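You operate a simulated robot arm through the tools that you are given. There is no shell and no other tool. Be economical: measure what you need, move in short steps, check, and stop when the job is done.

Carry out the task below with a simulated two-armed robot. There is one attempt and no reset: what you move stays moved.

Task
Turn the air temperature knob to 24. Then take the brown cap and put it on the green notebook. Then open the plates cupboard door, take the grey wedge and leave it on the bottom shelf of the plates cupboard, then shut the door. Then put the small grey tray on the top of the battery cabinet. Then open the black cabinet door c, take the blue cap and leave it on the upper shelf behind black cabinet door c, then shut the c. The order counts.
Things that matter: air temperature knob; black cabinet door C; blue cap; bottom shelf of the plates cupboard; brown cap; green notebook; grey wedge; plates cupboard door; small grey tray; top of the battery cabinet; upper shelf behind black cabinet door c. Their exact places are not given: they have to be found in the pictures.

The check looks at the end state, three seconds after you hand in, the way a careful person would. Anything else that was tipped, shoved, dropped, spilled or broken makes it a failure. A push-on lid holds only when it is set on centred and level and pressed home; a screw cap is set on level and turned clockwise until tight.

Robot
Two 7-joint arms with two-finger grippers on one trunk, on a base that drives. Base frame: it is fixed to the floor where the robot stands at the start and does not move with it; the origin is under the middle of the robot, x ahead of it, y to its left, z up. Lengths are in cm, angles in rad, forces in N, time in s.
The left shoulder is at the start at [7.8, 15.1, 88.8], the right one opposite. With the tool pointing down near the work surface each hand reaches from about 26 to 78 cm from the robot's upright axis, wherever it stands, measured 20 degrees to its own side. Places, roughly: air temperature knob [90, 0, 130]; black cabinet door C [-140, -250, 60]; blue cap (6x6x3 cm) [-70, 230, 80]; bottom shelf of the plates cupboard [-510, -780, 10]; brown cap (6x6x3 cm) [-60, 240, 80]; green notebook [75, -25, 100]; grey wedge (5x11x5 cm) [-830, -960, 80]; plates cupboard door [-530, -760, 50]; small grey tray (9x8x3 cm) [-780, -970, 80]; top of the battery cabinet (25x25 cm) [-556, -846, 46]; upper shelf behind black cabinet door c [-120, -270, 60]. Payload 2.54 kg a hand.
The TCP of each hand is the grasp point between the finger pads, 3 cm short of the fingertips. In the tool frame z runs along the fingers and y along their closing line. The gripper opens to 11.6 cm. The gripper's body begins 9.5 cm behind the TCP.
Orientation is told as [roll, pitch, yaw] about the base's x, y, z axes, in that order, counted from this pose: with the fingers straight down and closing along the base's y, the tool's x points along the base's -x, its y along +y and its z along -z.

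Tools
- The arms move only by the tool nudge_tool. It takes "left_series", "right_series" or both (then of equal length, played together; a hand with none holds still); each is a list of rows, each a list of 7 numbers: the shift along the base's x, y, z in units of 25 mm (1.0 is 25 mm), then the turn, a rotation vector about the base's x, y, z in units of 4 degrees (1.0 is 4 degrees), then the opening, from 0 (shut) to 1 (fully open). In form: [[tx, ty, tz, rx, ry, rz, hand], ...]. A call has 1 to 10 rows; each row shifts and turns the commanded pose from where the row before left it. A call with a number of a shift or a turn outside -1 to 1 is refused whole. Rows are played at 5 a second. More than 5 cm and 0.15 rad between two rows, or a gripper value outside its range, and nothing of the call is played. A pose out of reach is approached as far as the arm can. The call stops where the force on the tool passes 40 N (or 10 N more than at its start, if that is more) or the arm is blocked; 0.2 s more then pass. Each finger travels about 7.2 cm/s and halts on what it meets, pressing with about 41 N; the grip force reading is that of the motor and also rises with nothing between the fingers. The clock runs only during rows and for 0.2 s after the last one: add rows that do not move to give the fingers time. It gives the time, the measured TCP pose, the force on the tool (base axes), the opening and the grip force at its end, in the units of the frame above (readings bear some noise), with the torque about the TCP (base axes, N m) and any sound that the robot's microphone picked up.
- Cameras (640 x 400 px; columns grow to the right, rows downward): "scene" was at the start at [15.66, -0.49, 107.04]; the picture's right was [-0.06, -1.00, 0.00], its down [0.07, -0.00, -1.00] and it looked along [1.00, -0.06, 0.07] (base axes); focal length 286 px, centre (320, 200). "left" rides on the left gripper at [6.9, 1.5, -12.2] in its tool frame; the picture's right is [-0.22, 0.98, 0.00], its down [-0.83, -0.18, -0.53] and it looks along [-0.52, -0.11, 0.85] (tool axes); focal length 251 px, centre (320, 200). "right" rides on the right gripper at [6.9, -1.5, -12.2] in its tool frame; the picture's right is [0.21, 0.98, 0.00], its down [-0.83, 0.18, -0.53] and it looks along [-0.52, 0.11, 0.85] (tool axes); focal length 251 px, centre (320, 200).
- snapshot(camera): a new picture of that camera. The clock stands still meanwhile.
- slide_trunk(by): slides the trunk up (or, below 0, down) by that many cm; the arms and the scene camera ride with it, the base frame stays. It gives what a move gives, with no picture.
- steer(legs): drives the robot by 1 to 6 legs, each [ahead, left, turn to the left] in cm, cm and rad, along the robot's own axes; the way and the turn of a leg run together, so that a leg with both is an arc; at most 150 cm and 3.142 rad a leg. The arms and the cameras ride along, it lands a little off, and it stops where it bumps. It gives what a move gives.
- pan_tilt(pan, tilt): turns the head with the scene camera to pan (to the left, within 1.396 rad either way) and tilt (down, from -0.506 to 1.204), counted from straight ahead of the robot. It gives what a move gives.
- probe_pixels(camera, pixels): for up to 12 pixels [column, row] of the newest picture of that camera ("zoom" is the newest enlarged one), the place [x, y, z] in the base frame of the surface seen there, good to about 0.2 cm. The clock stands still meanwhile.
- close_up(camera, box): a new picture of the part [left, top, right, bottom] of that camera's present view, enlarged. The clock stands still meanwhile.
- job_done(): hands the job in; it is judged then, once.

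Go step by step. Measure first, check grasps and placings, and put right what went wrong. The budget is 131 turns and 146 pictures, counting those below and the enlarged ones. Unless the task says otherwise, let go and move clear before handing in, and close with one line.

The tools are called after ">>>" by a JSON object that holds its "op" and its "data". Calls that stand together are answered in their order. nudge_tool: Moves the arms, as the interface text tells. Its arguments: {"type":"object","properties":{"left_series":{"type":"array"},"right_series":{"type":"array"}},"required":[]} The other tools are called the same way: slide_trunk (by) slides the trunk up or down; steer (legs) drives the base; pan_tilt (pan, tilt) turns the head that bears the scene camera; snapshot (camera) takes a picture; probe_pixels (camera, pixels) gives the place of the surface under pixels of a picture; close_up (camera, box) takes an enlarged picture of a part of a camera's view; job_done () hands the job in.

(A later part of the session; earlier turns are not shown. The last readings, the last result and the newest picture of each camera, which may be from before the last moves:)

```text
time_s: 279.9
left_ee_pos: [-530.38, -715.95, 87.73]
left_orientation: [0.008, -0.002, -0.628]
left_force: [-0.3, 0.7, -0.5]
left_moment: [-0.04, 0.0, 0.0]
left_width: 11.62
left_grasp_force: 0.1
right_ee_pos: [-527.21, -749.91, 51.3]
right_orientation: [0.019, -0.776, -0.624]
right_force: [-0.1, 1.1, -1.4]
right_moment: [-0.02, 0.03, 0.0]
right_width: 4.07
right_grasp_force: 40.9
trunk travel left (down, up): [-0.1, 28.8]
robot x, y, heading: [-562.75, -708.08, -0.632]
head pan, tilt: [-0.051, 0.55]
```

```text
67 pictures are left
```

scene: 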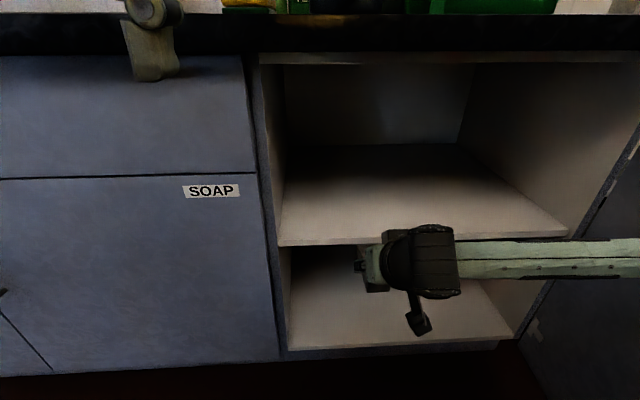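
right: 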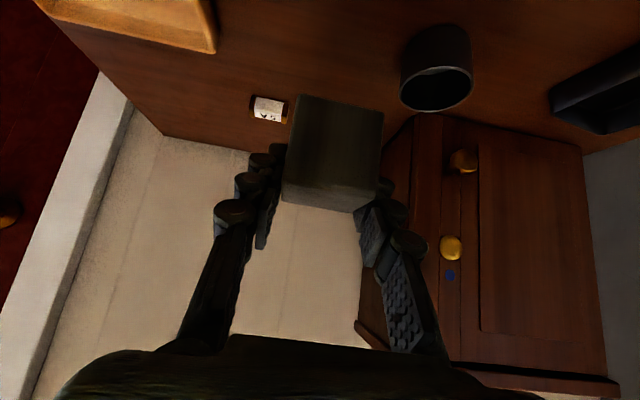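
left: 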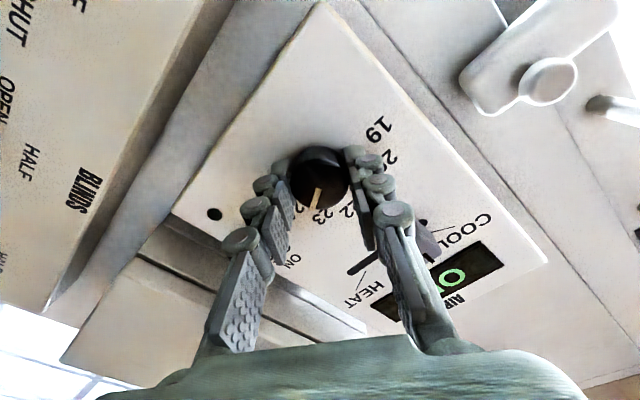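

The wedge's front end is close to the mid shelf edge and the elbow close to the door. I back off 14 cm and 6 left, then lower the hand to shelf level outside the cupboard.

>>> {"op": "steer", "data": {"legs": [[-14, 6, 0]]}}

>>> {"op": "nudge_tool", "data": {"right_series": [[-0.15, -0.2, -1, 0, 0, 0, 0.2], [-0.15, -0.2, -1, 0, 0, 0, 0.2], [-0.15, -0.2, -1, 0, 0, 0, 0.2], [-0.15, -0.2, -1, 0, 0, 0, 0.2], [-0.15, -0.2, -1, 0, 0, 0, 0.2], [-0.15, -0.2, -1, 0, 0, 0, 0.2], [-0.15, -0.2, -1, 0, 0, 0, 0.2], [-0.15, -0.2, -1, 0, 0, 0, 0.2], [-0.15, -0.2, -1, 0, 0, 0, 0.2], [-0.15, -0.2, -1, 0, 0, 0, 0.2]]}}

>>> {"op": "snapshot", "data": {"camera": "scene"}}

>>> {"op": "snapshot", "data": {"camera": "right"}}

```text
time_s: 281.3
left_ee_pos: [-538.22, -702.9, 87.83]
left_orientation: [0.007, -0.004, -0.631]
left_force: [0.0, -0.3, -0.5]
left_moment: [0.04, -0.01, 0.01]
left_width: 11.61
left_grasp_force: 0.0
right_ee_pos: [-534.9, -736.98, 51.29]
right_orientation: [0.02, -0.776, -0.629]
right_force: [0.2, -0.5, -0.6]
right_moment: [0.01, -0.02, 0.03]
right_width: 4.07
right_grasp_force: 41.3
trunk travel left (down, up): [-0.1, 28.8]
robot x, y, heading: [-570.35, -695.43, -0.639]
head pan, tilt: [-0.051, 0.55]
```

```text
time_s: 283.5
left_ee_pos: [-538.24, -702.77, 87.72]
left_orientation: [0.007, -0.003, -0.629]
left_force: [0.4, -0.1, -0.7]
left_moment: [0.04, -0.01, 0.06]
left_width: 11.6
left_grasp_force: 0.1
right_ee_pos: [-532.35, -739.15, 33.69]
right_orientation: [0.007, -0.764, -0.628]
right_force: [-0.1, 0.0, -1.2]
right_moment: [0.0, 0.04, 0.0]
right_width: 4.09
right_grasp_force: 41.0
right hand out of reach, approached as far as the arm can: row 5, 6, 7, 8, 9, 10
trunk travel left (down, up): [-0.1, 28.8]
robot x, y, heading: [-570.51, -695.03, -0.632]
head pan, tilt: [-0.051, 0.55]
```

```text
66 pictures are left
```

scene: 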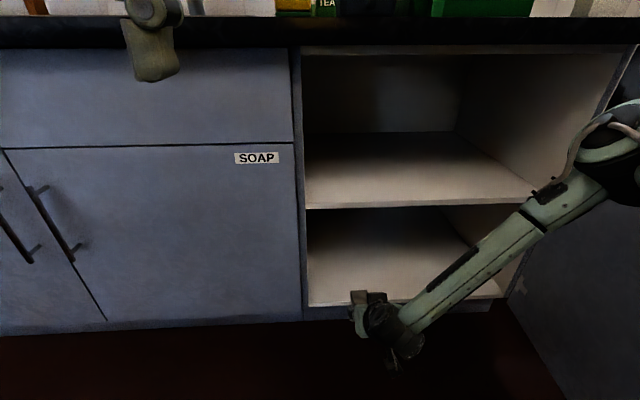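

```text
65 pictures are left
```

right: 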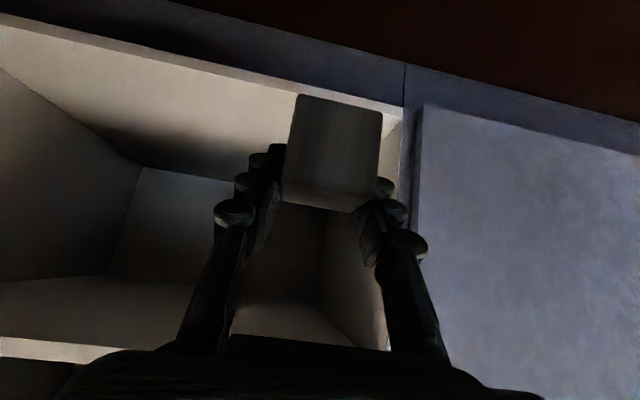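

Low and near is out of range; farther reach is easier. I back off 8 cm, extend the hand forward, then lower.

>>> {"op": "steer", "data": {"legs": [[-9, 0, 0]]}}

>>> {"op": "nudge_tool", "data": {"right_series": [[0.65, -0.47, 0, 0, 0, 0, 0.2], [0.65, -0.47, 0, 0, 0, 0, 0.2], [0.65, -0.47, 0, 0, 0, 0, 0.2], [0.65, -0.47, 0, 0, 0, 0, 0.2], [0.65, -0.47, -0.5, 0, 0, 0, 0.2], [0.65, -0.47, -1, 0, 0, 0, 0.2], [0.65, -0.47, -1, 0, 0, 0, 0.2], [0, 0, -1, 0, 0, 0, 0.2], [0, 0, -1, 0, 0, 0, 0.2]]}}

>>> {"op": "snapshot", "data": {"camera": "scene"}}

```text
time_s: 284.6
left_ee_pos: [-545.31, -697.59, 87.56]
left_orientation: [0.009, -0.003, -0.631]
left_force: [0.1, 0.0, 0.3]
left_moment: [0.01, 0.0, -0.02]
left_width: 11.58
left_grasp_force: 0.1
right_ee_pos: [-539.51, -733.83, 33.72]
right_orientation: [0.008, -0.762, -0.628]
right_force: [-0.3, -0.1, -0.3]
right_moment: [0.04, -0.03, 0.0]
right_width: 4.06
right_grasp_force: 41.1
trunk travel left (down, up): [-0.1, 28.8]
robot x, y, heading: [-577.52, -690.13, -0.637]
head pan, tilt: [-0.051, 0.55]
```

```text
time_s: 286.6
left_ee_pos: [-545.31, -697.71, 87.78]
left_orientation: [0.006, -0.003, -0.63]
left_force: [0.3, 0.0, -0.1]
left_moment: [-0.01, -0.03, 0.0]
left_width: 11.6
left_grasp_force: 0.0
right_ee_pos: [-528.1, -742.26, 22.38]
right_orientation: [0.006, -0.764, -0.627]
right_force: [-0.4, -0.8, 0.0]
right_moment: [0.02, 0.06, 0.0]
right_width: 4.07
right_grasp_force: 41.0
trunk travel left (down, up): [-0.1, 28.8]
robot x, y, heading: [-577.71, -689.62, -0.635]
head pan, tilt: [-0.051, 0.55]
```

```text
64 pictures are left
```

scene: 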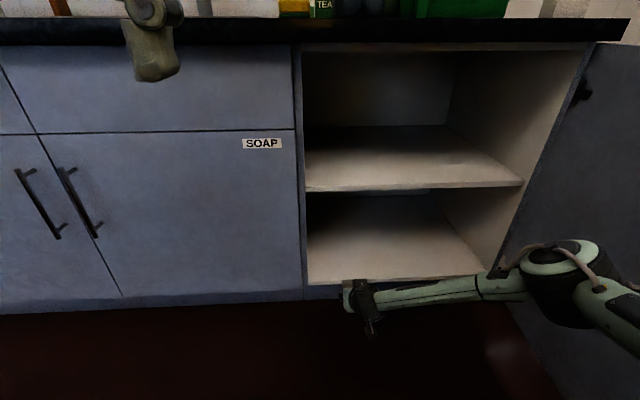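

The hand is at z=22.4 in front of the shelf. I probe the elbow (565,255) against the door to make sure driving in is clear.

>>> {"op": "probe_pixels", "data": {"camera": "scene", "pixels": [[560, 255], [598, 260], [560, 320], [620, 320], [590, 220], [310, 260], [450, 300], [525, 345]]}}

```text
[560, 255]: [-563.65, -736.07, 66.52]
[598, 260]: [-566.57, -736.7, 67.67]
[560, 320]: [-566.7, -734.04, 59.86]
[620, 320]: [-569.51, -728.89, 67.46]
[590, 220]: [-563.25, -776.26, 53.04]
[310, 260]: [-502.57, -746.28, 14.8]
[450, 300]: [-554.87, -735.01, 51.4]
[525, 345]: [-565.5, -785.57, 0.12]
```

The elbow is 30 cm clear of the door. I drive 23 cm ahead and 5 cm right, bringing the wedge over the shelf.

>>> {"op": "steer", "data": {"legs": [[23, -5, 0]]}}

>>> {"op": "nudge_tool", "data": {"right_series": [[0, 0, -0.6, 0, 0, 0, 0.2], [0, 0, -0.6, 0, 0, 0, 0.2], [0, 0, -0.2, 0, 0, 0, 0.2]]}}

>>> {"op": "snapshot", "data": {"camera": "right"}}

>>> {"op": "snapshot", "data": {"camera": "scene"}}

```text
time_s: 288.3
left_ee_pos: [-529.78, -715.12, 87.6]
left_orientation: [0.008, -0.004, -0.627]
left_force: [0.2, -0.4, -0.5]
left_moment: [0.01, -0.01, -0.01]
left_width: 11.61
left_grasp_force: 0.0
right_ee_pos: [-512.39, -759.57, 22.38]
right_orientation: [0.006, -0.763, -0.624]
right_force: [-0.4, -0.9, -1.4]
right_moment: [0.01, -0.01, -0.03]
right_width: 4.09
right_grasp_force: 41.1
trunk travel left (down, up): [-0.1, 28.8]
robot x, y, heading: [-562.08, -706.97, -0.628]
head pan, tilt: [-0.051, 0.55]
```

```text
time_s: 289.1
left_ee_pos: [-529.78, -715.09, 87.74]
left_orientation: [0.006, -0.003, -0.627]
left_force: [0.5, -0.5, 0.1]
left_moment: [0.01, 0.0, -0.01]
left_width: 11.63
left_grasp_force: 0.0
right_ee_pos: [-512.33, -759.52, 19.16]
right_orientation: [0.007, -0.764, -0.624]
right_force: [-0.1, 0.2, -2.2]
right_moment: [-0.01, -0.01, -0.02]
right_width: 4.08
right_grasp_force: 40.8
trunk travel left (down, up): [-0.1, 28.8]
robot x, y, heading: [-562.02, -707.38, -0.632]
head pan, tilt: [-0.051, 0.55]
```

```text
63 pictures are left
```

right: 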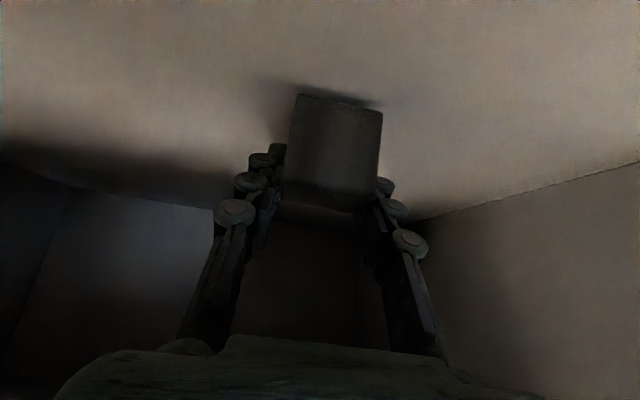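

```text
62 pictures are left
```

scene: 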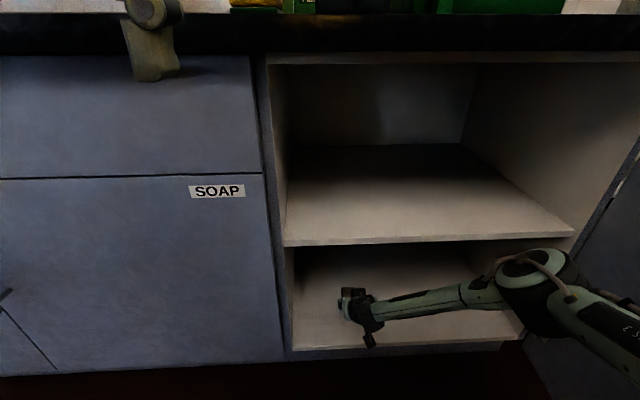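

The wedge is about 0.7 cm above the shelf, well inside. I inch down to contact, then release.

>>> {"op": "nudge_tool", "data": {"right_series": [[0, 0, -0.15, 0, 0, 0, 0.2], [0, 0, -0.12, 0, 0, 0, 0.2], [0, 0, -0.06, 0, 0, 0, 0.2]]}}

```text
time_s: 289.9
left_ee_pos: [-529.78, -715.04, 87.74]
left_orientation: [0.007, -0.003, -0.625]
left_force: [0.2, 0.6, -0.5]
left_moment: [-0.01, -0.02, 0.01]
left_width: 11.57
left_grasp_force: 0.1
right_ee_pos: [-512.18, -759.65, 18.5]
right_orientation: [0.005, -0.767, -0.622]
right_force: [-2.7, 2.8, 9.7]
right_moment: [-0.52, -0.41, 0.02]
right_width: 4.07
right_grasp_force: 40.6
trunk travel left (down, up): [-0.1, 28.8]
robot x, y, heading: [-561.98, -707.64, -0.631]
head pan, tilt: [-0.051, 0.55]
```

Contact felt (10 N). I release and withdraw back and slightly up.

>>> {"op": "nudge_tool", "data": {"right_series": [[0, 0, 0, 0, 0, 0, 0.5], [0, 0, 0, 0, 0, 0, 0.5], [-0.5, 0.36, 0.5, 0, 0, 0, 0.5], [-0.5, 0.36, 0.5, 0, 0, 0, 0.5], [-0.65, 0.47, 0.3, 0, 0, 0, 0.5], [-0.65, 0.47, 0.3, 0, 0, 0, 0.5], [-0.65, 0.47, 0.3, 0, 0, 0, 0.5]]}}

>>> {"op": "steer", "data": {"legs": [[-20, 3, 0]]}}

>>> {"op": "snapshot", "data": {"camera": "scene"}}

```text
time_s: 291.5
left_ee_pos: [-529.79, -715.27, 87.83]
left_orientation: [0.008, -0.005, -0.625]
left_force: [0.5, -0.4, 0.0]
left_moment: [-0.02, -0.03, 0.02]
left_width: 11.61
left_grasp_force: 0.1
right_ee_pos: [-514.07, -758.25, 20.15]
right_orientation: [0.006, -0.763, -0.621]
right_force: [-1.5, 0.0, -0.8]
right_moment: [0.01, -0.03, 0.04]
right_width: 5.79
right_grasp_force: 0.1
right hand out of reach, approached as far as the arm can: row 4, 5, 6, 7
trunk travel left (down, up): [-0.1, 28.8]
robot x, y, heading: [-562.56, -707.28, -0.63]
head pan, tilt: [-0.051, 0.55]
```

```text
time_s: 293.1
left_ee_pos: [-543.99, -700.95, 87.74]
left_orientation: [0.006, -0.003, -0.626]
left_force: [-0.8, -0.9, 0.2]
left_moment: [0.0, 0.0, 0.01]
left_width: 11.63
left_grasp_force: 0.2
right_ee_pos: [-528.42, -744.03, 20.13]
right_orientation: [0.006, -0.763, -0.623]
right_force: [0.0, -0.1, 0.2]
right_moment: [-0.02, -0.02, 0.0]
right_width: 5.81
right_grasp_force: 0.2
trunk travel left (down, up): [-0.1, 28.8]
robot x, y, heading: [-576.36, -693.28, -0.629]
head pan, tilt: [-0.051, 0.55]
```

```text
61 pictures are left
```

scene: 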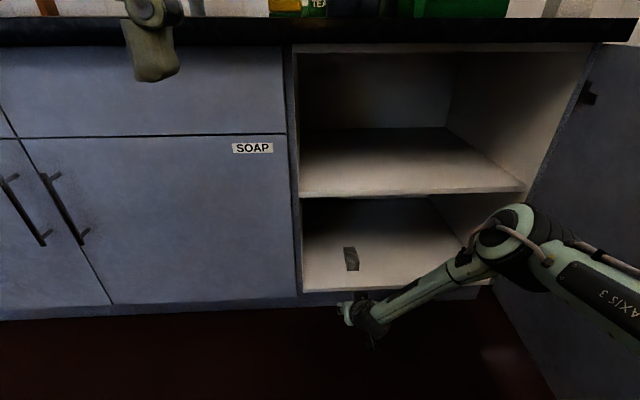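

The wedge sits on the bottom shelf. I take a close look before moving away.

>>> {"op": "close_up", "data": {"camera": "scene", "box": [290, 190, 450, 300]}}

>>> {"op": "steer", "data": {"legs": [[-25, 0, 0]]}}

>>> {"op": "nudge_tool", "data": {"right_series": [[0.2, -0.15, 1, 0, 0, 0, 0.5], [0.2, -0.15, 1, 0, 0, 0, 0.5], [0.2, -0.15, 1, 0, 0, 0, 0.5], [0.2, -0.15, 1, 0, 0, 0, 0.5], [0, 0, 1, 0, 0, 0, 0.5], [0, 0, 1, 0, 0, 0, 0.5], [0, 0, 1, 0, 0, 0, 0.5], [0, 0, 1, 0, 0, 0, 0.5], [0, 0, 1, 0, 0, 0, 0.5], [0, 0, 1, 0, 0, 0, 0.5]]}}

>>> {"op": "snapshot", "data": {"camera": "scene"}}

```text
3.64 times, centred on (370, 245) of scene
```

zoom: 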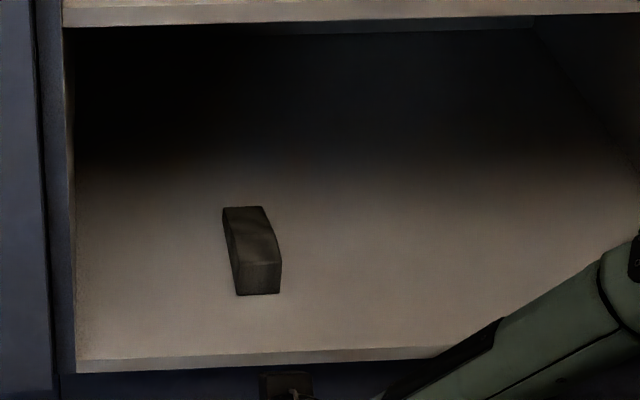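

```text
time_s: 295.0
left_ee_pos: [-564.22, -686.41, 87.62]
left_orientation: [0.007, -0.004, -0.629]
left_force: [-0.3, -0.4, 0.5]
left_moment: [0.0, -0.02, 0.01]
left_width: 11.61
left_grasp_force: 0.0
right_ee_pos: [-548.78, -729.58, 20.13]
right_orientation: [0.003, -0.763, -0.627]
right_force: [-0.1, -0.2, 0.3]
right_moment: [0.02, -0.03, 0.0]
right_width: 5.82
right_grasp_force: 0.0
trunk travel left (down, up): [-0.1, 28.8]
robot x, y, heading: [-596.56, -678.52, -0.635]
head pan, tilt: [-0.051, 0.55]
```

```text
time_s: 297.2
left_ee_pos: [-564.11, -686.34, 87.67]
left_orientation: [0.007, -0.002, -0.627]
left_force: [0.0, -0.2, 0.4]
left_moment: [0.0, 0.0, -0.01]
left_width: 11.59
left_grasp_force: 0.0
right_ee_pos: [-546.75, -731.08, 45.12]
right_orientation: [0.004, -0.763, -0.625]
right_force: [-0.1, 0.5, -0.5]
right_moment: [0.01, -0.04, 0.01]
right_width: 5.8
right_grasp_force: 0.0
trunk travel left (down, up): [-0.1, 28.8]
robot x, y, heading: [-596.56, -678.56, -0.635]
head pan, tilt: [-0.051, 0.55]
```

```text
59 pictures are left
```

scene: 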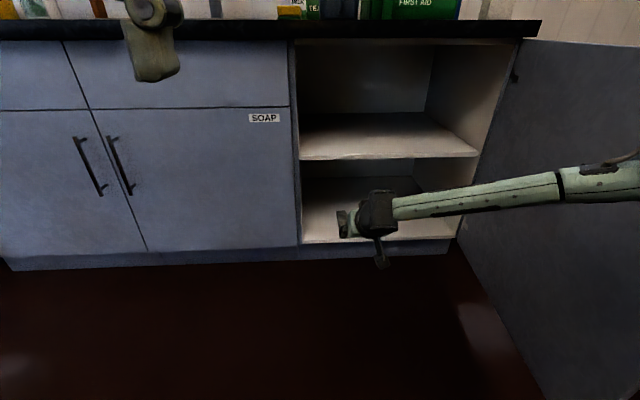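

The wedge lies flat on the bottom shelf. To shut the door I go round to its outer side, as when I let go of it, and will push it with shut fingers.

>>> {"op": "steer", "data": {"legs": [[-25, 0, 0], [0, -142, 0], [0, 0, 1.5]]}}

>>> {"op": "pan_tilt", "data": {"pan": -0.1, "tilt": 0.45}}

>>> {"op": "snapshot", "data": {"camera": "scene"}}

```text
time_s: 305.0
left_ee_pos: [-617.59, -717.74, 87.73]
left_orientation: [0.007, -0.003, -0.61]
left_force: [0.1, -0.9, 0.3]
left_moment: [-0.02, 0.01, 0.0]
left_width: 11.6
left_grasp_force: 0.0
right_ee_pos: [-598.5, -760.17, 45.18]
right_orientation: [0.033, -0.761, -0.585]
right_force: [4.0, 5.0, -2.0]
right_moment: [-0.05, 0.03, -0.08]
right_width: 5.39
right_grasp_force: 0.0
trunk travel left (down, up): [-0.1, 28.8]
robot x, y, heading: [-650.09, -710.49, -0.618]
head pan, tilt: [-0.051, 0.55]
stopped in leg 2: the force on the tool passed its limit at 64 N (the readings are from after the stop); the commanded pose is now the measured one
```

```text
time_s: 305.7
left_ee_pos: [-617.56, -717.8, 87.82]
left_orientation: [0.007, -0.002, -0.613]
left_force: [0.7, 0.0, -0.2]
left_moment: [-0.03, 0.01, -0.03]
left_width: 11.6
left_grasp_force: 0.0
right_ee_pos: [-598.5, -760.21, 45.21]
right_orientation: [0.03, -0.763, -0.587]
right_force: [4.4, 9.8, -0.5]
right_moment: [-0.21, 0.09, -0.35]
right_width: 5.17
right_grasp_force: 0.1
trunk travel left (down, up): [-0.1, 28.8]
robot x, y, heading: [-650.14, -710.16, -0.616]
head pan, tilt: [-0.099, 0.45]
```

```text
58 pictures are left
```

scene: 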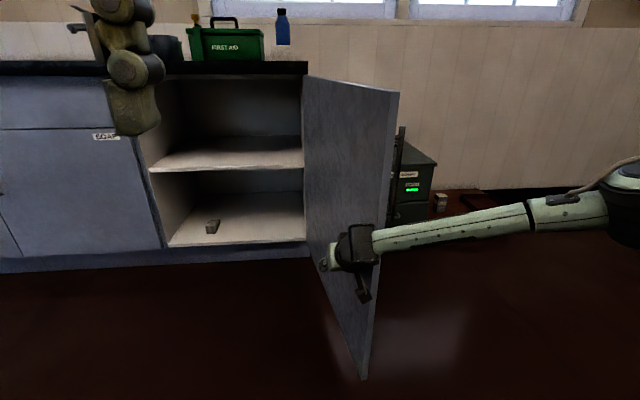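

The hand caught the door's inner face while sidestepping; it only pushed it further open. I step left, back off fully, then go around.

>>> {"op": "steer", "data": {"legs": [[0, 6, 0], [-22, 0, 0], [0, -96, 0], [0, 0, 1.48]]}}

>>> {"op": "snapshot", "data": {"camera": "scene"}}

```text
time_s: 320.9
left_ee_pos: [-708.28, -737.17, 87.72]
left_orientation: [0.005, -0.004, 0.865]
left_force: [0.0, 0.0, 1.1]
left_moment: [-0.01, -0.03, 0.01]
left_width: 11.6
left_grasp_force: 0.1
right_ee_pos: [-664.15, -722.23, 45.18]
right_orientation: [0.029, -0.762, 0.892]
right_force: [0.0, 0.7, 0.1]
right_moment: [0.03, 0.0, -0.02]
right_width: 5.82
right_grasp_force: 0.1
trunk travel left (down, up): [-0.1, 28.8]
robot x, y, heading: [-718.44, -768.96, 0.858]
head pan, tilt: [-0.099, 0.45]
```

```text
57 pictures are left
```

scene: 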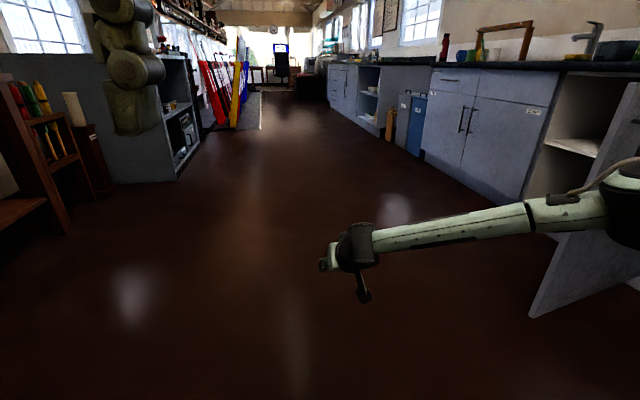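

I'm on the outer side now. I probe the door's free edge near (533,312) and (600,190) to know its current angle.

>>> {"op": "probe_pixels", "data": {"camera": "scene", "pixels": [[535, 308], [575, 250], [590, 280], [610, 290], [612, 300]]}}

```text
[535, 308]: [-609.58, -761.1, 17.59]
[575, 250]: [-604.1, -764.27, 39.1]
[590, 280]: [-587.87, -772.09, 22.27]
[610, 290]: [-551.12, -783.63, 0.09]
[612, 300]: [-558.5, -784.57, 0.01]
```

The door stands at about 101°. I back off, sidestep right so the shut fingers face its outer side about 50 cm from the hinge, and approach.

>>> {"op": "nudge_tool", "data": {"right_series": [[0, 0, 0.5, 0, 0, 0, 0], [0, 0, 0.5, 0, 0, 0, 0], [0, 0, 0, 0, 0, 0, 0]]}}

>>> {"op": "steer", "data": {"legs": [[-30, 0, 0], [0, -79, 0], [24, 0, 0]]}}

>>> {"op": "snapshot", "data": {"camera": "scene"}}

```text
time_s: 321.7
left_ee_pos: [-708.22, -737.18, 87.79]
left_orientation: [0.006, -0.004, 0.865]
left_force: [0.1, 0.4, -0.3]
left_moment: [0.02, -0.01, 0.02]
left_width: 11.6
left_grasp_force: 0.0
right_ee_pos: [-664.03, -722.25, 47.82]
right_orientation: [0.029, -0.762, 0.892]
right_force: [-0.4, -0.3, -0.3]
right_moment: [-0.01, 0.0, 0.02]
right_width: 0.0
right_grasp_force: 28.5
trunk travel left (down, up): [-0.1, 28.8]
robot x, y, heading: [-718.63, -768.93, 0.858]
head pan, tilt: [-0.099, 0.45]
```

```text
time_s: 332.6
left_ee_pos: [-653.44, -793.08, 87.7]
left_orientation: [0.009, -0.002, 0.861]
left_force: [0.8, 0.0, 0.0]
left_moment: [-0.01, 0.02, -0.01]
left_width: 11.61
left_grasp_force: 0.0
right_ee_pos: [-609.36, -778.07, 47.87]
right_orientation: [0.03, -0.762, 0.89]
right_force: [0.6, 0.1, 0.3]
right_moment: [-0.02, -0.03, -0.03]
right_width: 0.02
right_grasp_force: 28.7
trunk travel left (down, up): [-0.1, 28.8]
robot x, y, heading: [-663.62, -824.96, 0.862]
head pan, tilt: [-0.099, 0.45]
```

```text
56 pictures are left
```

scene: 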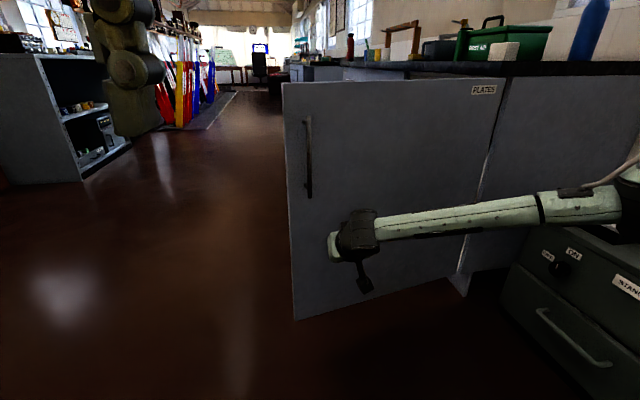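

Well placed: hinge is about 96 ahead and 70 right. I push with arcs clockwise about the hinge: per radian ahead 70, left 96.

>>> {"op": "steer", "data": {"legs": [[28, 38.4, -0.4], [28, 38.4, -0.4], [28, 38.4, -0.4]]}}

>>> {"op": "snapshot", "data": {"camera": "scene"}}

```text
time_s: 344.4
left_ee_pos: [-581.6, -699.24, 87.78]
left_orientation: [0.007, -0.003, -0.335]
left_force: [-0.8, 0.3, -1.0]
left_moment: [0.0, 0.0, 0.04]
left_width: 11.57
left_grasp_force: 0.1
right_ee_pos: [-551.87, -735.02, 47.94]
right_orientation: [0.03, -0.763, -0.309]
right_force: [-0.2, 0.6, 0.0]
right_moment: [0.01, -0.03, 0.01]
right_width: 0.02
right_grasp_force: 28.4
trunk travel left (down, up): [-0.1, 28.8]
robot x, y, heading: [-614.89, -700.85, -0.341]
head pan, tilt: [-0.099, 0.45]
```

```text
55 pictures are left
```

scene: 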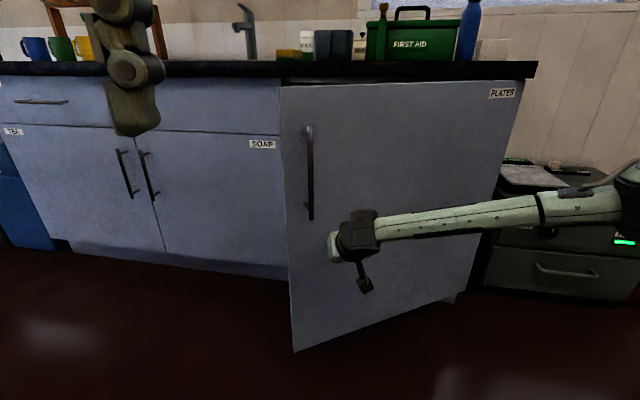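

The door is nearly shut. I continue in smaller arcs.

>>> {"op": "steer", "data": {"legs": [[18.6, 27.3, -0.3]]}}

>>> {"op": "steer", "data": {"legs": [[9.3, 13.6, -0.15]]}}

>>> {"op": "snapshot", "data": {"camera": "scene"}}

```text
time_s: 347.6
left_ee_pos: [-554.21, -693.46, 87.78]
left_orientation: [0.008, -0.004, -0.628]
left_force: [-0.9, -0.2, 0.1]
left_moment: [0.01, 0.05, 0.01]
left_width: 11.61
left_grasp_force: 0.0
right_ee_pos: [-535.9, -736.29, 47.7]
right_orientation: [0.031, -0.763, -0.603]
right_force: [-0.8, -0.2, 0.7]
right_moment: [0.02, 0.01, -0.01]
right_width: 0.02
right_grasp_force: 28.5
trunk travel left (down, up): [-0.1, 28.8]
robot x, y, heading: [-586.33, -685.48, -0.638]
head pan, tilt: [-0.099, 0.45]
```

```text
time_s: 349.6
left_ee_pos: [-539.99, -693.9, 87.67]
left_orientation: [0.006, -0.003, -0.78]
left_force: [-0.7, -0.7, 0.1]
left_moment: [-0.01, -0.02, -0.01]
left_width: 11.58
left_grasp_force: 0.0
right_ee_pos: [-528.55, -739.01, 47.82]
right_orientation: [0.029, -0.764, -0.756]
right_force: [0.0, -0.1, 0.7]
right_moment: [-0.03, 0.0, 0.02]
right_width: 0.0
right_grasp_force: 29.0
trunk travel left (down, up): [-0.1, 28.8]
robot x, y, heading: [-571.06, -681.43, -0.784]
head pan, tilt: [-0.099, 0.45]
```

```text
54 pictures are left
```

scene: 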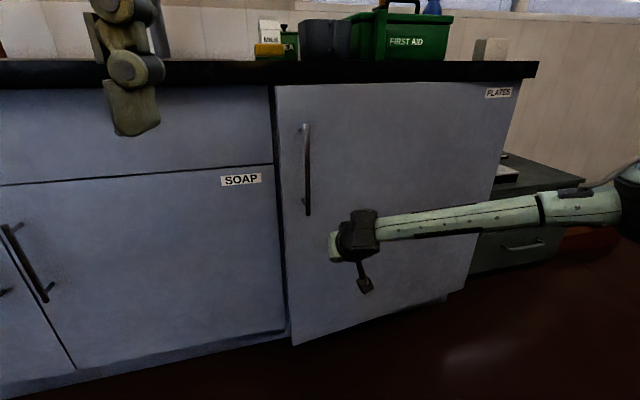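

About 10 cm of push is left. I push straight with the arm until contact against the shut door.

>>> {"op": "nudge_tool", "data": {"right_series": [[0.64, -0.47, 0, 0, 0, 0, 0], [0.64, -0.47, 0, 0, 0, 0, 0], [0.64, -0.47, 0, 0, 0, 0, 0], [0.64, -0.47, 0, 0, 0, 0, 0], [0.64, -0.47, 0, 0, 0, 0, 0], [0.5, -0.37, 0, 0, 0, 0, 0], [0.4, -0.3, 0, 0, 0, 0, 0]]}}

>>> {"op": "snapshot", "data": {"camera": "scene"}}

```text
time_s: 350.9
left_ee_pos: [-540.17, -693.86, 87.75]
left_orientation: [0.008, -0.005, -0.781]
left_force: [-0.2, 0.5, -0.4]
left_moment: [-0.01, -0.01, 0.04]
left_width: 11.59
left_grasp_force: 0.1
right_ee_pos: [-520.28, -745.09, 47.77]
right_orientation: [0.029, -0.754, -0.755]
right_force: [-11.9, 7.1, 7.2]
right_moment: [0.02, -0.03, 0.06]
right_width: 0.01
right_grasp_force: 27.9
trunk travel left (down, up): [-0.1, 28.8]
robot x, y, heading: [-571.02, -681.26, -0.785]
head pan, tilt: [-0.099, 0.45]
stopped in row 6 (right hand): the force on the tool passed its limit at 58 N (the readings are from after the stop); the commanded pose is now the measured one
```

```text
53 pictures are left
```

scene: 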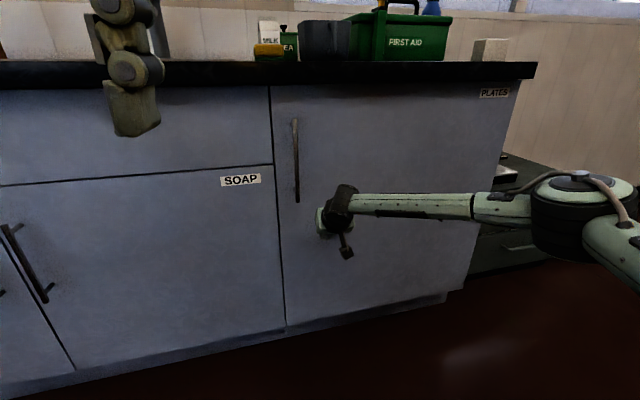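

The door is flush. I probe to confirm, retract and bring the hand back to vertical carrying pose.

>>> {"op": "probe_pixels", "data": {"camera": "scene", "pixels": [[285, 150], [282, 300], [265, 140], [470, 130]]}}

>>> {"op": "nudge_tool", "data": {"right_series": [[-0.7, 0.6, 0, 0, 0, 0, 0.3], [-0.7, 0.6, 0, 0, 0, 0, 0.3], [-0.7, 0.6, 0.5, 0, 0, 0, 0.3], [-0.7, 0.6, 1, 0, 0, 0, 0.3], [-0.7, 0.6, 1, 0.88, 0.88, 0, 0.5], [-0.7, 0.6, 1, 0.88, 0.88, 0, 0.5], [-0.7, 0.6, 1, 0.88, 0.88, 0, 0.5], [-0.7, 0.6, 1, 0.88, 0.88, 0, 0.5], [-0.4, 0.4, 1, 0.88, 0.88, 0, 0.5]]}}

>>> {"op": "nudge_tool", "data": {"right_series": [[0, 0, 1, 0.88, 0.88, 0, 1], [0, 0, 1, 0.88, 0.88, 0, 1], [0, 0, 1, 0.88, 0.88, 0, 1], [0, 0, 1, 0.88, 0.88, 0, 1], [0, 0, 1, 0, 0, 0, 1], [0, 0, 1, 0, 0, 0, 1]]}}

>>> {"op": "slide_trunk", "data": {"by": 20}}

>>> {"op": "snapshot", "data": {"camera": "scene"}}

```text
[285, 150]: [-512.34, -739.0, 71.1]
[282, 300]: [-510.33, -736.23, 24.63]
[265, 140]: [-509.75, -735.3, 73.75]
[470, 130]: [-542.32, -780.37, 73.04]
```

```text
time_s: 352.9
left_ee_pos: [-540.1, -693.89, 87.78]
left_orientation: [0.009, -0.006, -0.781]
left_force: [0.5, 0.1, -0.7]
left_moment: [0.03, -0.03, -0.05]
left_width: 11.58
left_grasp_force: 0.1
right_ee_pos: [-535.41, -732.25, 63.96]
right_orientation: [0.041, -0.317, -0.763]
right_force: [0.2, 0.5, -0.2]
right_moment: [-0.02, -0.01, 0.01]
right_width: 5.83
right_grasp_force: 0.1
trunk travel left (down, up): [-0.1, 28.8]
robot x, y, heading: [-570.88, -681.38, -0.786]
head pan, tilt: [-0.099, 0.45]
```

```text
time_s: 354.3
left_ee_pos: [-539.98, -694.06, 87.81]
left_orientation: [0.007, -0.001, -0.782]
left_force: [0.6, -0.2, -0.3]
left_moment: [0.01, 0.02, 0.01]
left_width: 11.62
left_grasp_force: 0.0
right_ee_pos: [-535.39, -732.13, 78.98]
right_orientation: [0.049, 0.027, -0.763]
right_force: [-1.2, -0.2, 0.3]
right_moment: [0.02, 0.02, 0.01]
right_width: 11.58
right_grasp_force: 0.1
trunk travel left (down, up): [-0.1, 28.8]
robot x, y, heading: [-570.82, -681.6, -0.786]
head pan, tilt: [-0.099, 0.45]
```

```text
time_s: 356.5
left_ee_pos: [-540.11, -693.99, 107.71]
left_orientation: [0.007, -0.003, -0.781]
left_force: [-0.1, 0.7, 0.6]
left_moment: [0.02, -0.02, 0.01]
left_width: 11.59
left_grasp_force: 0.0
right_ee_pos: [-535.26, -732.35, 98.92]
right_orientation: [0.05, 0.027, -0.764]
right_force: [0.0, 0.4, -0.2]
right_moment: [0.0, -0.02, -0.01]
right_width: 11.58
right_grasp_force: 0.0
trunk travel left (down, up): [-20.1, 8.8]
robot x, y, heading: [-571.13, -681.21, -0.786]
head pan, tilt: [-0.099, 0.45]
```

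```text
52 pictures are left
```

scene: 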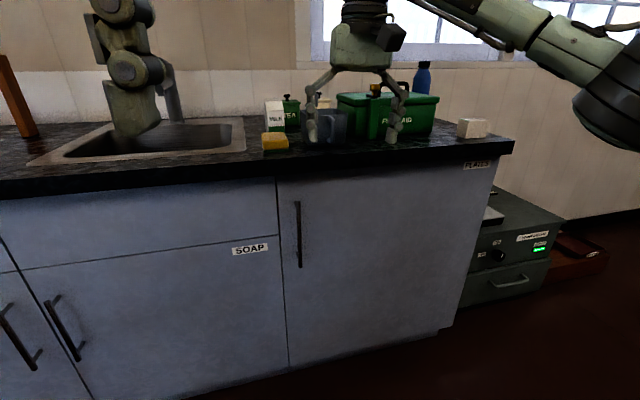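

The door is shut (plane D≈33.5 on both sides). I retract the right hand, then drive to the table to fetch the small tray with the left hand.

>>> {"op": "nudge_tool", "data": {"right_series": [[-0.87, 0.53, 0.3, 0, 0, 0, 1], [-0.87, 0.53, 0.3, 0, 0, 0, 1], [-0.87, 0.53, 0.3, 0, 0, 0, 1], [-0.87, 0.53, 0.3, 0, 0, 0, 1], [-0.87, 0.53, 0.3, 0, 0, 0, 1], [-0.87, 0.53, 0.3, 0, 0, 0, 1], [-0.87, 0.53, 0.3, 0, 0, 0, 1], [-0.87, 0.53, 0.3, 0, 0, 0, 1], [-0.87, 0.53, 0.3, 0, 0, 0, 1], [-0.87, 0.53, 0.3, 0, 0, 0, 1]]}}

>>> {"op": "steer", "data": {"legs": [[-40, 0, 0], [0, 0, -1.425], [145, 0, 0], [145, 10, 0], [15, 14, 0]]}}

>>> {"op": "pan_tilt", "data": {"pan": 0.1, "tilt": 0.6}}

>>> {"op": "snapshot", "data": {"camera": "scene"}}

>>> {"op": "snapshot", "data": {"camera": "left"}}

```text
time_s: 358.7
left_ee_pos: [-540.14, -693.93, 107.8]
left_orientation: [0.01, -0.002, -0.782]
left_force: [0.2, 0.1, 0.0]
left_moment: [-0.02, -0.01, 0.01]
left_width: 11.59
left_grasp_force: 0.0
right_ee_pos: [-557.0, -719.2, 106.49]
right_orientation: [0.048, 0.029, -0.764]
right_force: [0.0, 0.2, 0.7]
right_moment: [0.03, 0.0, 0.01]
right_width: 11.6
right_grasp_force: 0.1
trunk travel left (down, up): [-20.1, 8.8]
robot x, y, heading: [-570.88, -681.4, -0.782]
head pan, tilt: [-0.099, 0.45]
```

```text
time_s: 380.0
left_ee_pos: [-770.4, -947.06, 107.69]
left_orientation: [0.01, -0.003, -2.221]
left_force: [0.0, 0.0, 0.5]
left_moment: [0.01, -0.01, -0.02]
left_width: 11.61
left_grasp_force: 0.1
right_ee_pos: [-797.74, -933.65, 106.44]
right_orientation: [0.049, 0.028, -2.204]
right_force: [0.7, -0.2, -0.3]
right_moment: [0.01, -0.01, 0.01]
right_width: 11.61
right_grasp_force: 0.0
trunk travel left (down, up): [-20.1, 8.8]
robot x, y, heading: [-762.05, -914.57, -2.223]
head pan, tilt: [-0.099, 0.45]
```

```text
time_s: 380.8
left_ee_pos: [-770.27, -947.23, 107.69]
left_orientation: [0.008, -0.001, -2.222]
left_force: [24.8, -37.9, -10.5]
left_moment: [4.75, 4.1, -3.46]
left_width: 11.57
left_grasp_force: 0.0
right_ee_pos: [-797.7, -933.57, 106.54]
right_orientation: [0.051, 0.029, -2.204]
right_force: [-0.6, 0.0, 0.6]
right_moment: [0.01, 0.0, -0.04]
right_width: 11.62
right_grasp_force: 0.0
trunk travel left (down, up): [-20.1, 8.8]
robot x, y, heading: [-761.58, -914.71, -2.22]
head pan, tilt: [0.099, 0.6]
```

```text
51 pictures are left
```

scene: 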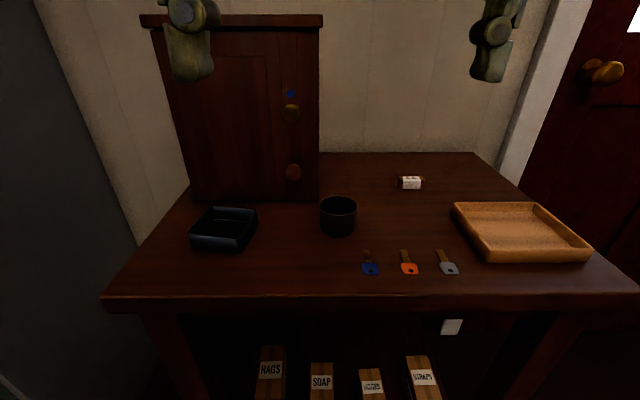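

```text
50 pictures are left
```

left: 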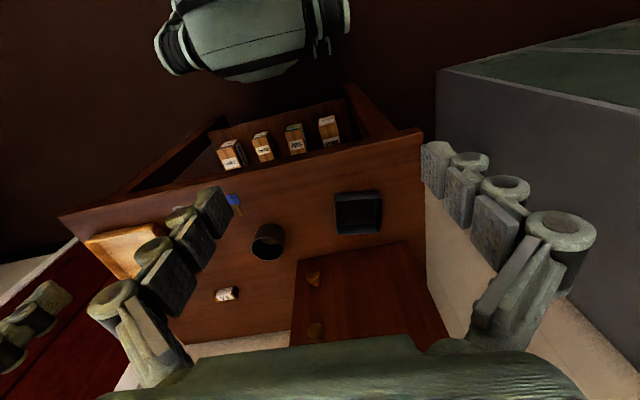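

The tray is at (224,228) in the scene and (358,212) in the left view. I probe its rim, and pan the head back off the arm.

>>> {"op": "probe_pixels", "data": {"camera": "left", "pixels": [[334, 196], [381, 193], [382, 231], [336, 234], [358, 208], [300, 262], [400, 245], [310, 310], [425, 135]]}}

>>> {"op": "probe_pixels", "data": {"camera": "scene", "pixels": [[194, 227], [240, 245], [256, 212], [216, 209], [226, 220], [230, 60], [318, 185], [240, 180], [200, 185]]}}

>>> {"op": "pan_tilt", "data": {"pan": -0.1, "tilt": 0.5}}

```text
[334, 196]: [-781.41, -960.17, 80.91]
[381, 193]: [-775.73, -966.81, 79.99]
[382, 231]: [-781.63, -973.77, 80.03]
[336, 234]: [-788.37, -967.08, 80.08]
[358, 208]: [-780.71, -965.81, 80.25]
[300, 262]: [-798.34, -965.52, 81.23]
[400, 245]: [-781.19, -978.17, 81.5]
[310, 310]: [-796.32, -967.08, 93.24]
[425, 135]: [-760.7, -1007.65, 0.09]
```

```text
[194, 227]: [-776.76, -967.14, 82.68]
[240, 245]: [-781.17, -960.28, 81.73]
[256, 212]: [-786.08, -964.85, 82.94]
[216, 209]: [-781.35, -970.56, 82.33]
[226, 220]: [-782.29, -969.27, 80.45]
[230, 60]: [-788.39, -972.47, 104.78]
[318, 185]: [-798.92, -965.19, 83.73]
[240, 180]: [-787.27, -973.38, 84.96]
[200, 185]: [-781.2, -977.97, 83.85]
```

```text
time_s: 381.5
left_ee_pos: [-770.4, -946.87, 107.73]
left_orientation: [0.009, -0.004, -2.22]
left_force: [0.2, -0.5, -0.1]
left_moment: [0.0, 0.01, 0.0]
left_width: 11.59
left_grasp_force: 0.0
right_ee_pos: [-797.74, -933.5, 106.45]
right_orientation: [0.049, 0.026, -2.203]
right_force: [0.4, 0.3, -0.7]
right_moment: [-0.01, -0.01, 0.0]
right_width: 11.59
right_grasp_force: 0.1
trunk travel left (down, up): [-20.1, 8.8]
robot x, y, heading: [-761.7, -914.53, -2.218]
head pan, tilt: [-0.099, 0.499]
```

The tray centre is near (-781.3,-965.7), slightly rotated. I move the left hand nearly above it for a better view.

>>> {"op": "nudge_tool", "data": {"left_series": [[-0.5, -0.85, -0.5, 0, 0, 0, 1], [-0.5, -0.85, -0.5, 0, 0, 0, 1], [-0.5, -0.85, -0.8, 0, 0, 0, 1], [-0.5, -0.85, -0.8, 0, 0, 0, 1], [-0.5, -0.85, -0.8, 0, 0, 0, 1], [-0.5, -0.85, -0.8, 0, 0, 0, 1], [0, 0, -0.8, 0, 0, 0, 1]]}}

>>> {"op": "snapshot", "data": {"camera": "left"}}

```text
time_s: 383.1
left_ee_pos: [-778.1, -959.92, 95.08]
left_orientation: [0.006, -0.005, -2.219]
left_force: [-0.4, 0.2, -0.4]
left_moment: [0.02, -0.01, -0.03]
left_width: 11.61
left_grasp_force: 0.0
right_ee_pos: [-797.7, -933.55, 106.45]
right_orientation: [0.05, 0.027, -2.202]
right_force: [0.7, -0.3, -0.6]
right_moment: [0.0, -0.01, 0.03]
right_width: 11.59
right_grasp_force: 0.1
trunk travel left (down, up): [-20.1, 8.8]
robot x, y, heading: [-761.73, -914.83, -2.223]
head pan, tilt: [-0.099, 0.499]
```

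```text
49 pictures are left
```

left: 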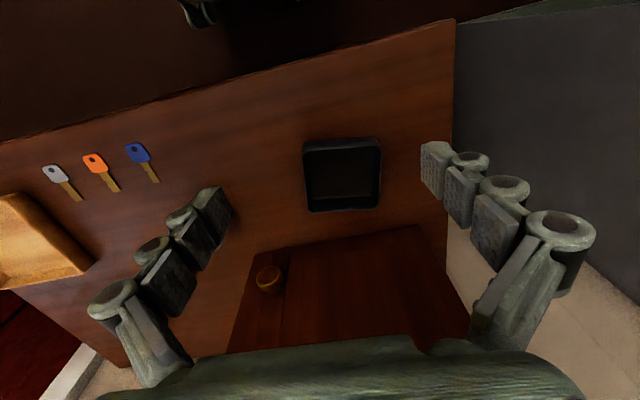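

I probe the tray's rim corners here for its yaw.

>>> {"op": "probe_pixels", "data": {"camera": "left", "pixels": [[304, 144], [379, 140], [381, 204], [311, 209], [302, 143], [342, 139], [346, 209], [381, 172], [307, 176]]}}

>>> {"op": "close_up", "data": {"camera": "left", "box": [280, 120, 400, 230]}}

```text
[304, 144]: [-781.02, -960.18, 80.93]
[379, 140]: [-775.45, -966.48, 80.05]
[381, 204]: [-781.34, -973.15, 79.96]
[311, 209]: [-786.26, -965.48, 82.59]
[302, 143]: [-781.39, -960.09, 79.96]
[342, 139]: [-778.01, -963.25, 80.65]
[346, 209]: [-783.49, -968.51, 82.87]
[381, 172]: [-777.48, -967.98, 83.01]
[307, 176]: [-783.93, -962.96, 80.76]
```

```text
3.64 times, centred on (340, 175) of left
```

zoom: 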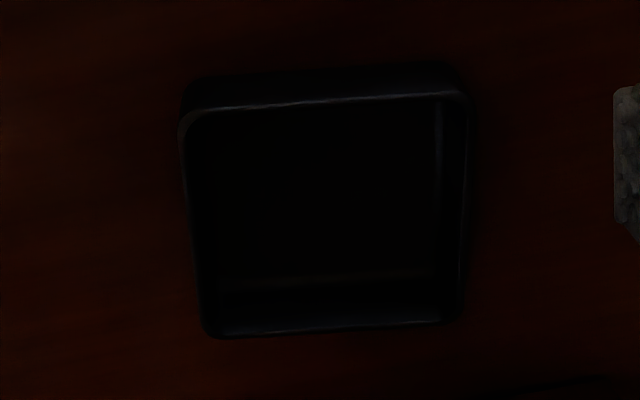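

The tray is rotated about -10° against the room, centred at (-781.4,-966.0). I turn 10°, move over it, and descend partway.

>>> {"op": "nudge_tool", "data": {"left_series": [[-0.387, -0.76, -0.6, 0, 0, -0.83, 1], [-0.387, -0.76, -0.6, 0, 0, -0.83, 1], [-0.387, -0.76, -0.6, 0, 0, -0.83, 1], [0, 0, -0.4, 0, 0, 0, 1]]}}

>>> {"op": "snapshot", "data": {"camera": "left"}}

```text
time_s: 384.1
left_ee_pos: [-780.9, -965.47, 89.61]
left_orientation: [0.009, -0.003, -2.394]
left_force: [0.0, 0.4, 1.3]
left_moment: [-0.01, 0.0, 0.0]
left_width: 11.6
left_grasp_force: 0.1
right_ee_pos: [-797.72, -933.59, 106.46]
right_orientation: [0.05, 0.028, -2.201]
right_force: [-0.5, 0.4, 0.9]
right_moment: [0.01, 0.01, 0.0]
right_width: 11.61
right_grasp_force: 0.1
trunk travel left (down, up): [-20.1, 8.8]
robot x, y, heading: [-761.97, -914.73, -2.222]
head pan, tilt: [-0.099, 0.499]
```

```text
47 pictures are left
```

left: 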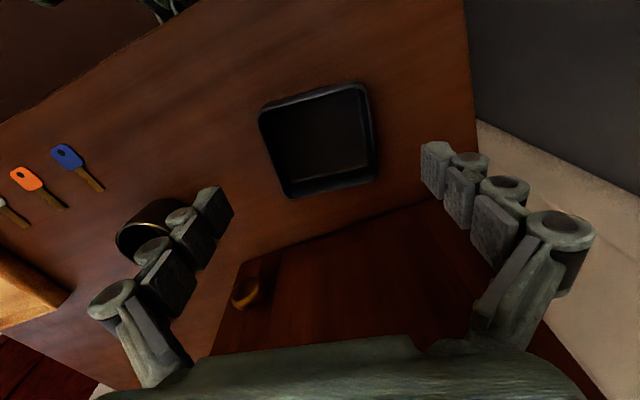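

Yaw matches. I descend to z≈83.5 and close gently.

>>> {"op": "nudge_tool", "data": {"left_series": [[0, 0, -0.85, 0, 0, 0, 1], [0, 0, -0.85, 0, 0, 0, 1], [0, 0, -0.74, 0, 0, 0, 1], [0, 0, 0, 0, 0, 0, 1]]}}

>>> {"op": "nudge_tool", "data": {"left_series": [[0, 0, 0, 0, 0, 0, 0.6], [0, 0, 0, 0, 0, 0, 0.6], [0, 0, 0, 0, 0, 0, 0.6], [0, 0, 0, 0, 0, 0, 0.6]]}}

>>> {"op": "snapshot", "data": {"camera": "left"}}

```text
time_s: 385.1
left_ee_pos: [-780.76, -965.65, 83.67]
left_orientation: [0.009, -0.003, -2.393]
left_force: [0.7, -0.7, 0.3]
left_moment: [0.01, -0.01, 0.01]
left_width: 11.61
left_grasp_force: 0.0
right_ee_pos: [-797.62, -933.51, 106.47]
right_orientation: [0.049, 0.028, -2.203]
right_force: [1.0, -0.6, 0.0]
right_moment: [0.01, -0.01, -0.02]
right_width: 11.58
right_grasp_force: 0.0
trunk travel left (down, up): [-20.1, 8.8]
robot x, y, heading: [-761.89, -914.59, -2.223]
head pan, tilt: [-0.099, 0.499]
```

```text
time_s: 386.1
left_ee_pos: [-780.62, -965.59, 83.78]
left_orientation: [0.007, -0.006, -2.394]
left_force: [-0.9, -0.9, 2.7]
left_moment: [0.14, 0.04, 0.09]
left_width: 8.41
left_grasp_force: 41.2
right_ee_pos: [-797.66, -933.57, 106.53]
right_orientation: [0.048, 0.028, -2.201]
right_force: [1.1, -0.6, -0.5]
right_moment: [0.0, 0.02, 0.04]
right_width: 11.6
right_grasp_force: 0.0
trunk travel left (down, up): [-20.1, 8.8]
robot x, y, heading: [-762.06, -914.51, -2.221]
head pan, tilt: [-0.099, 0.499]
```

```text
46 pictures are left
```

left: 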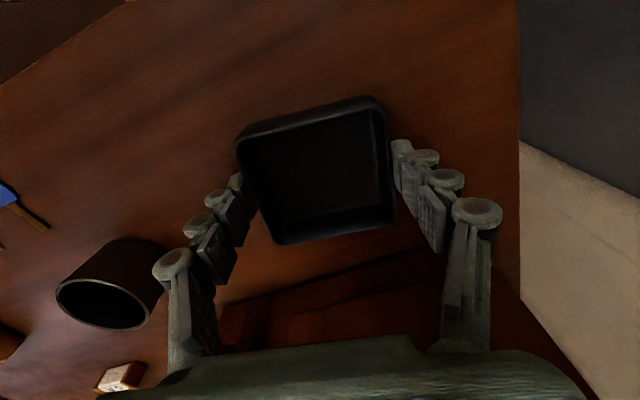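

The tray is held (8.4 cm). I lift it, back away and drive to in front of the battery cabinet.

>>> {"op": "nudge_tool", "data": {"left_series": [[0, 0, 0.8, 0, 0, 0, 0.6], [0, 0, 0.8, 0, 0, 0, 0.6], [0, 0, 0.8, 0, 0, 0, 0.6], [0, 0, 1, 0, 0, 0, 0.6], [0.3, 0.4, 1, 0, 0, 0.8, 0.6], [0.3, 0.4, 0, 0, 0, 0.8, 0.6], [0.3, 0.4, 0, 0, 0, 0.8, 0.6]]}}

>>> {"op": "steer", "data": {"legs": [[-145, -10, 0], [-30, 0, 0], [0, 0, 1.578]]}}

>>> {"op": "snapshot", "data": {"camera": "scene"}}

```text
time_s: 387.7
left_ee_pos: [-778.51, -962.36, 94.64]
left_orientation: [0.007, -0.004, -2.224]
left_force: [0.2, 0.3, -1.5]
left_moment: [0.01, -0.01, 0.02]
left_width: 8.41
left_grasp_force: 41.2
right_ee_pos: [-797.73, -933.54, 106.54]
right_orientation: [0.049, 0.027, -2.202]
right_force: [0.1, -0.6, 0.4]
right_moment: [0.0, 0.02, -0.02]
right_width: 11.57
right_grasp_force: 0.1
trunk travel left (down, up): [-20.1, 8.8]
robot x, y, heading: [-762.03, -914.24, -2.224]
head pan, tilt: [-0.099, 0.499]
```

```text
time_s: 400.5
left_ee_pos: [-615.35, -788.0, 94.66]
left_orientation: [0.008, -0.004, -0.676]
left_force: [0.5, 0.0, -0.4]
left_moment: [0.02, 0.04, -0.03]
left_width: 8.41
left_grasp_force: 41.2
right_ee_pos: [-644.62, -806.42, 106.52]
right_orientation: [0.05, 0.028, -0.654]
right_force: [-1.4, 0.4, -0.3]
right_moment: [-0.02, 0.01, 0.0]
right_width: 11.62
right_grasp_force: 0.1
trunk travel left (down, up): [-20.1, 8.8]
robot x, y, heading: [-662.63, -770.75, -0.676]
head pan, tilt: [-0.099, 0.499]
```

```text
45 pictures are left
```

scene: 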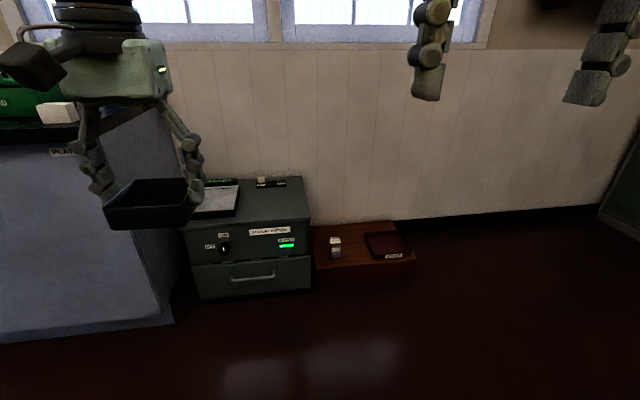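

The battery cabinet stands at (250,235); its top holds a white-topped slab at left and a holder at the back. I enlarge and probe for the free area.

>>> {"op": "close_up", "data": {"camera": "scene", "box": [170, 160, 330, 270]}}

>>> {"op": "probe_pixels", "data": {"camera": "scene", "pixels": [[237, 205], [238, 217], [220, 200], [312, 217], [298, 180], [260, 188], [285, 187], [270, 205], [190, 222], [275, 195], [250, 221], [250, 180]]}}

```text
3.64 times, centred on (250, 215) of scene
```

zoom: 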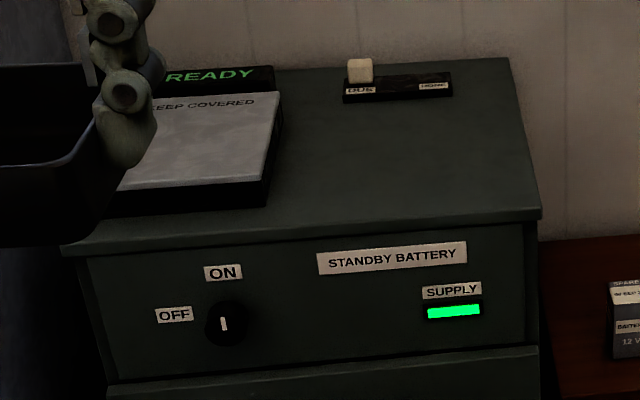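

```text
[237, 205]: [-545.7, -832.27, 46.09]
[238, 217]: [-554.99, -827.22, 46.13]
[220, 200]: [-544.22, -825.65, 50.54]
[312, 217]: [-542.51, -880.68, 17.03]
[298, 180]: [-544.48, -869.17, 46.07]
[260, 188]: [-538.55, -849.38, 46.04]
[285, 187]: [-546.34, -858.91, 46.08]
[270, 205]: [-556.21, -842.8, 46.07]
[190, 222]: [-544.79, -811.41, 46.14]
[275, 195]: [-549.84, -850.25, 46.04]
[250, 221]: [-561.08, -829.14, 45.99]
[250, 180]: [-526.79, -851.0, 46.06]
```

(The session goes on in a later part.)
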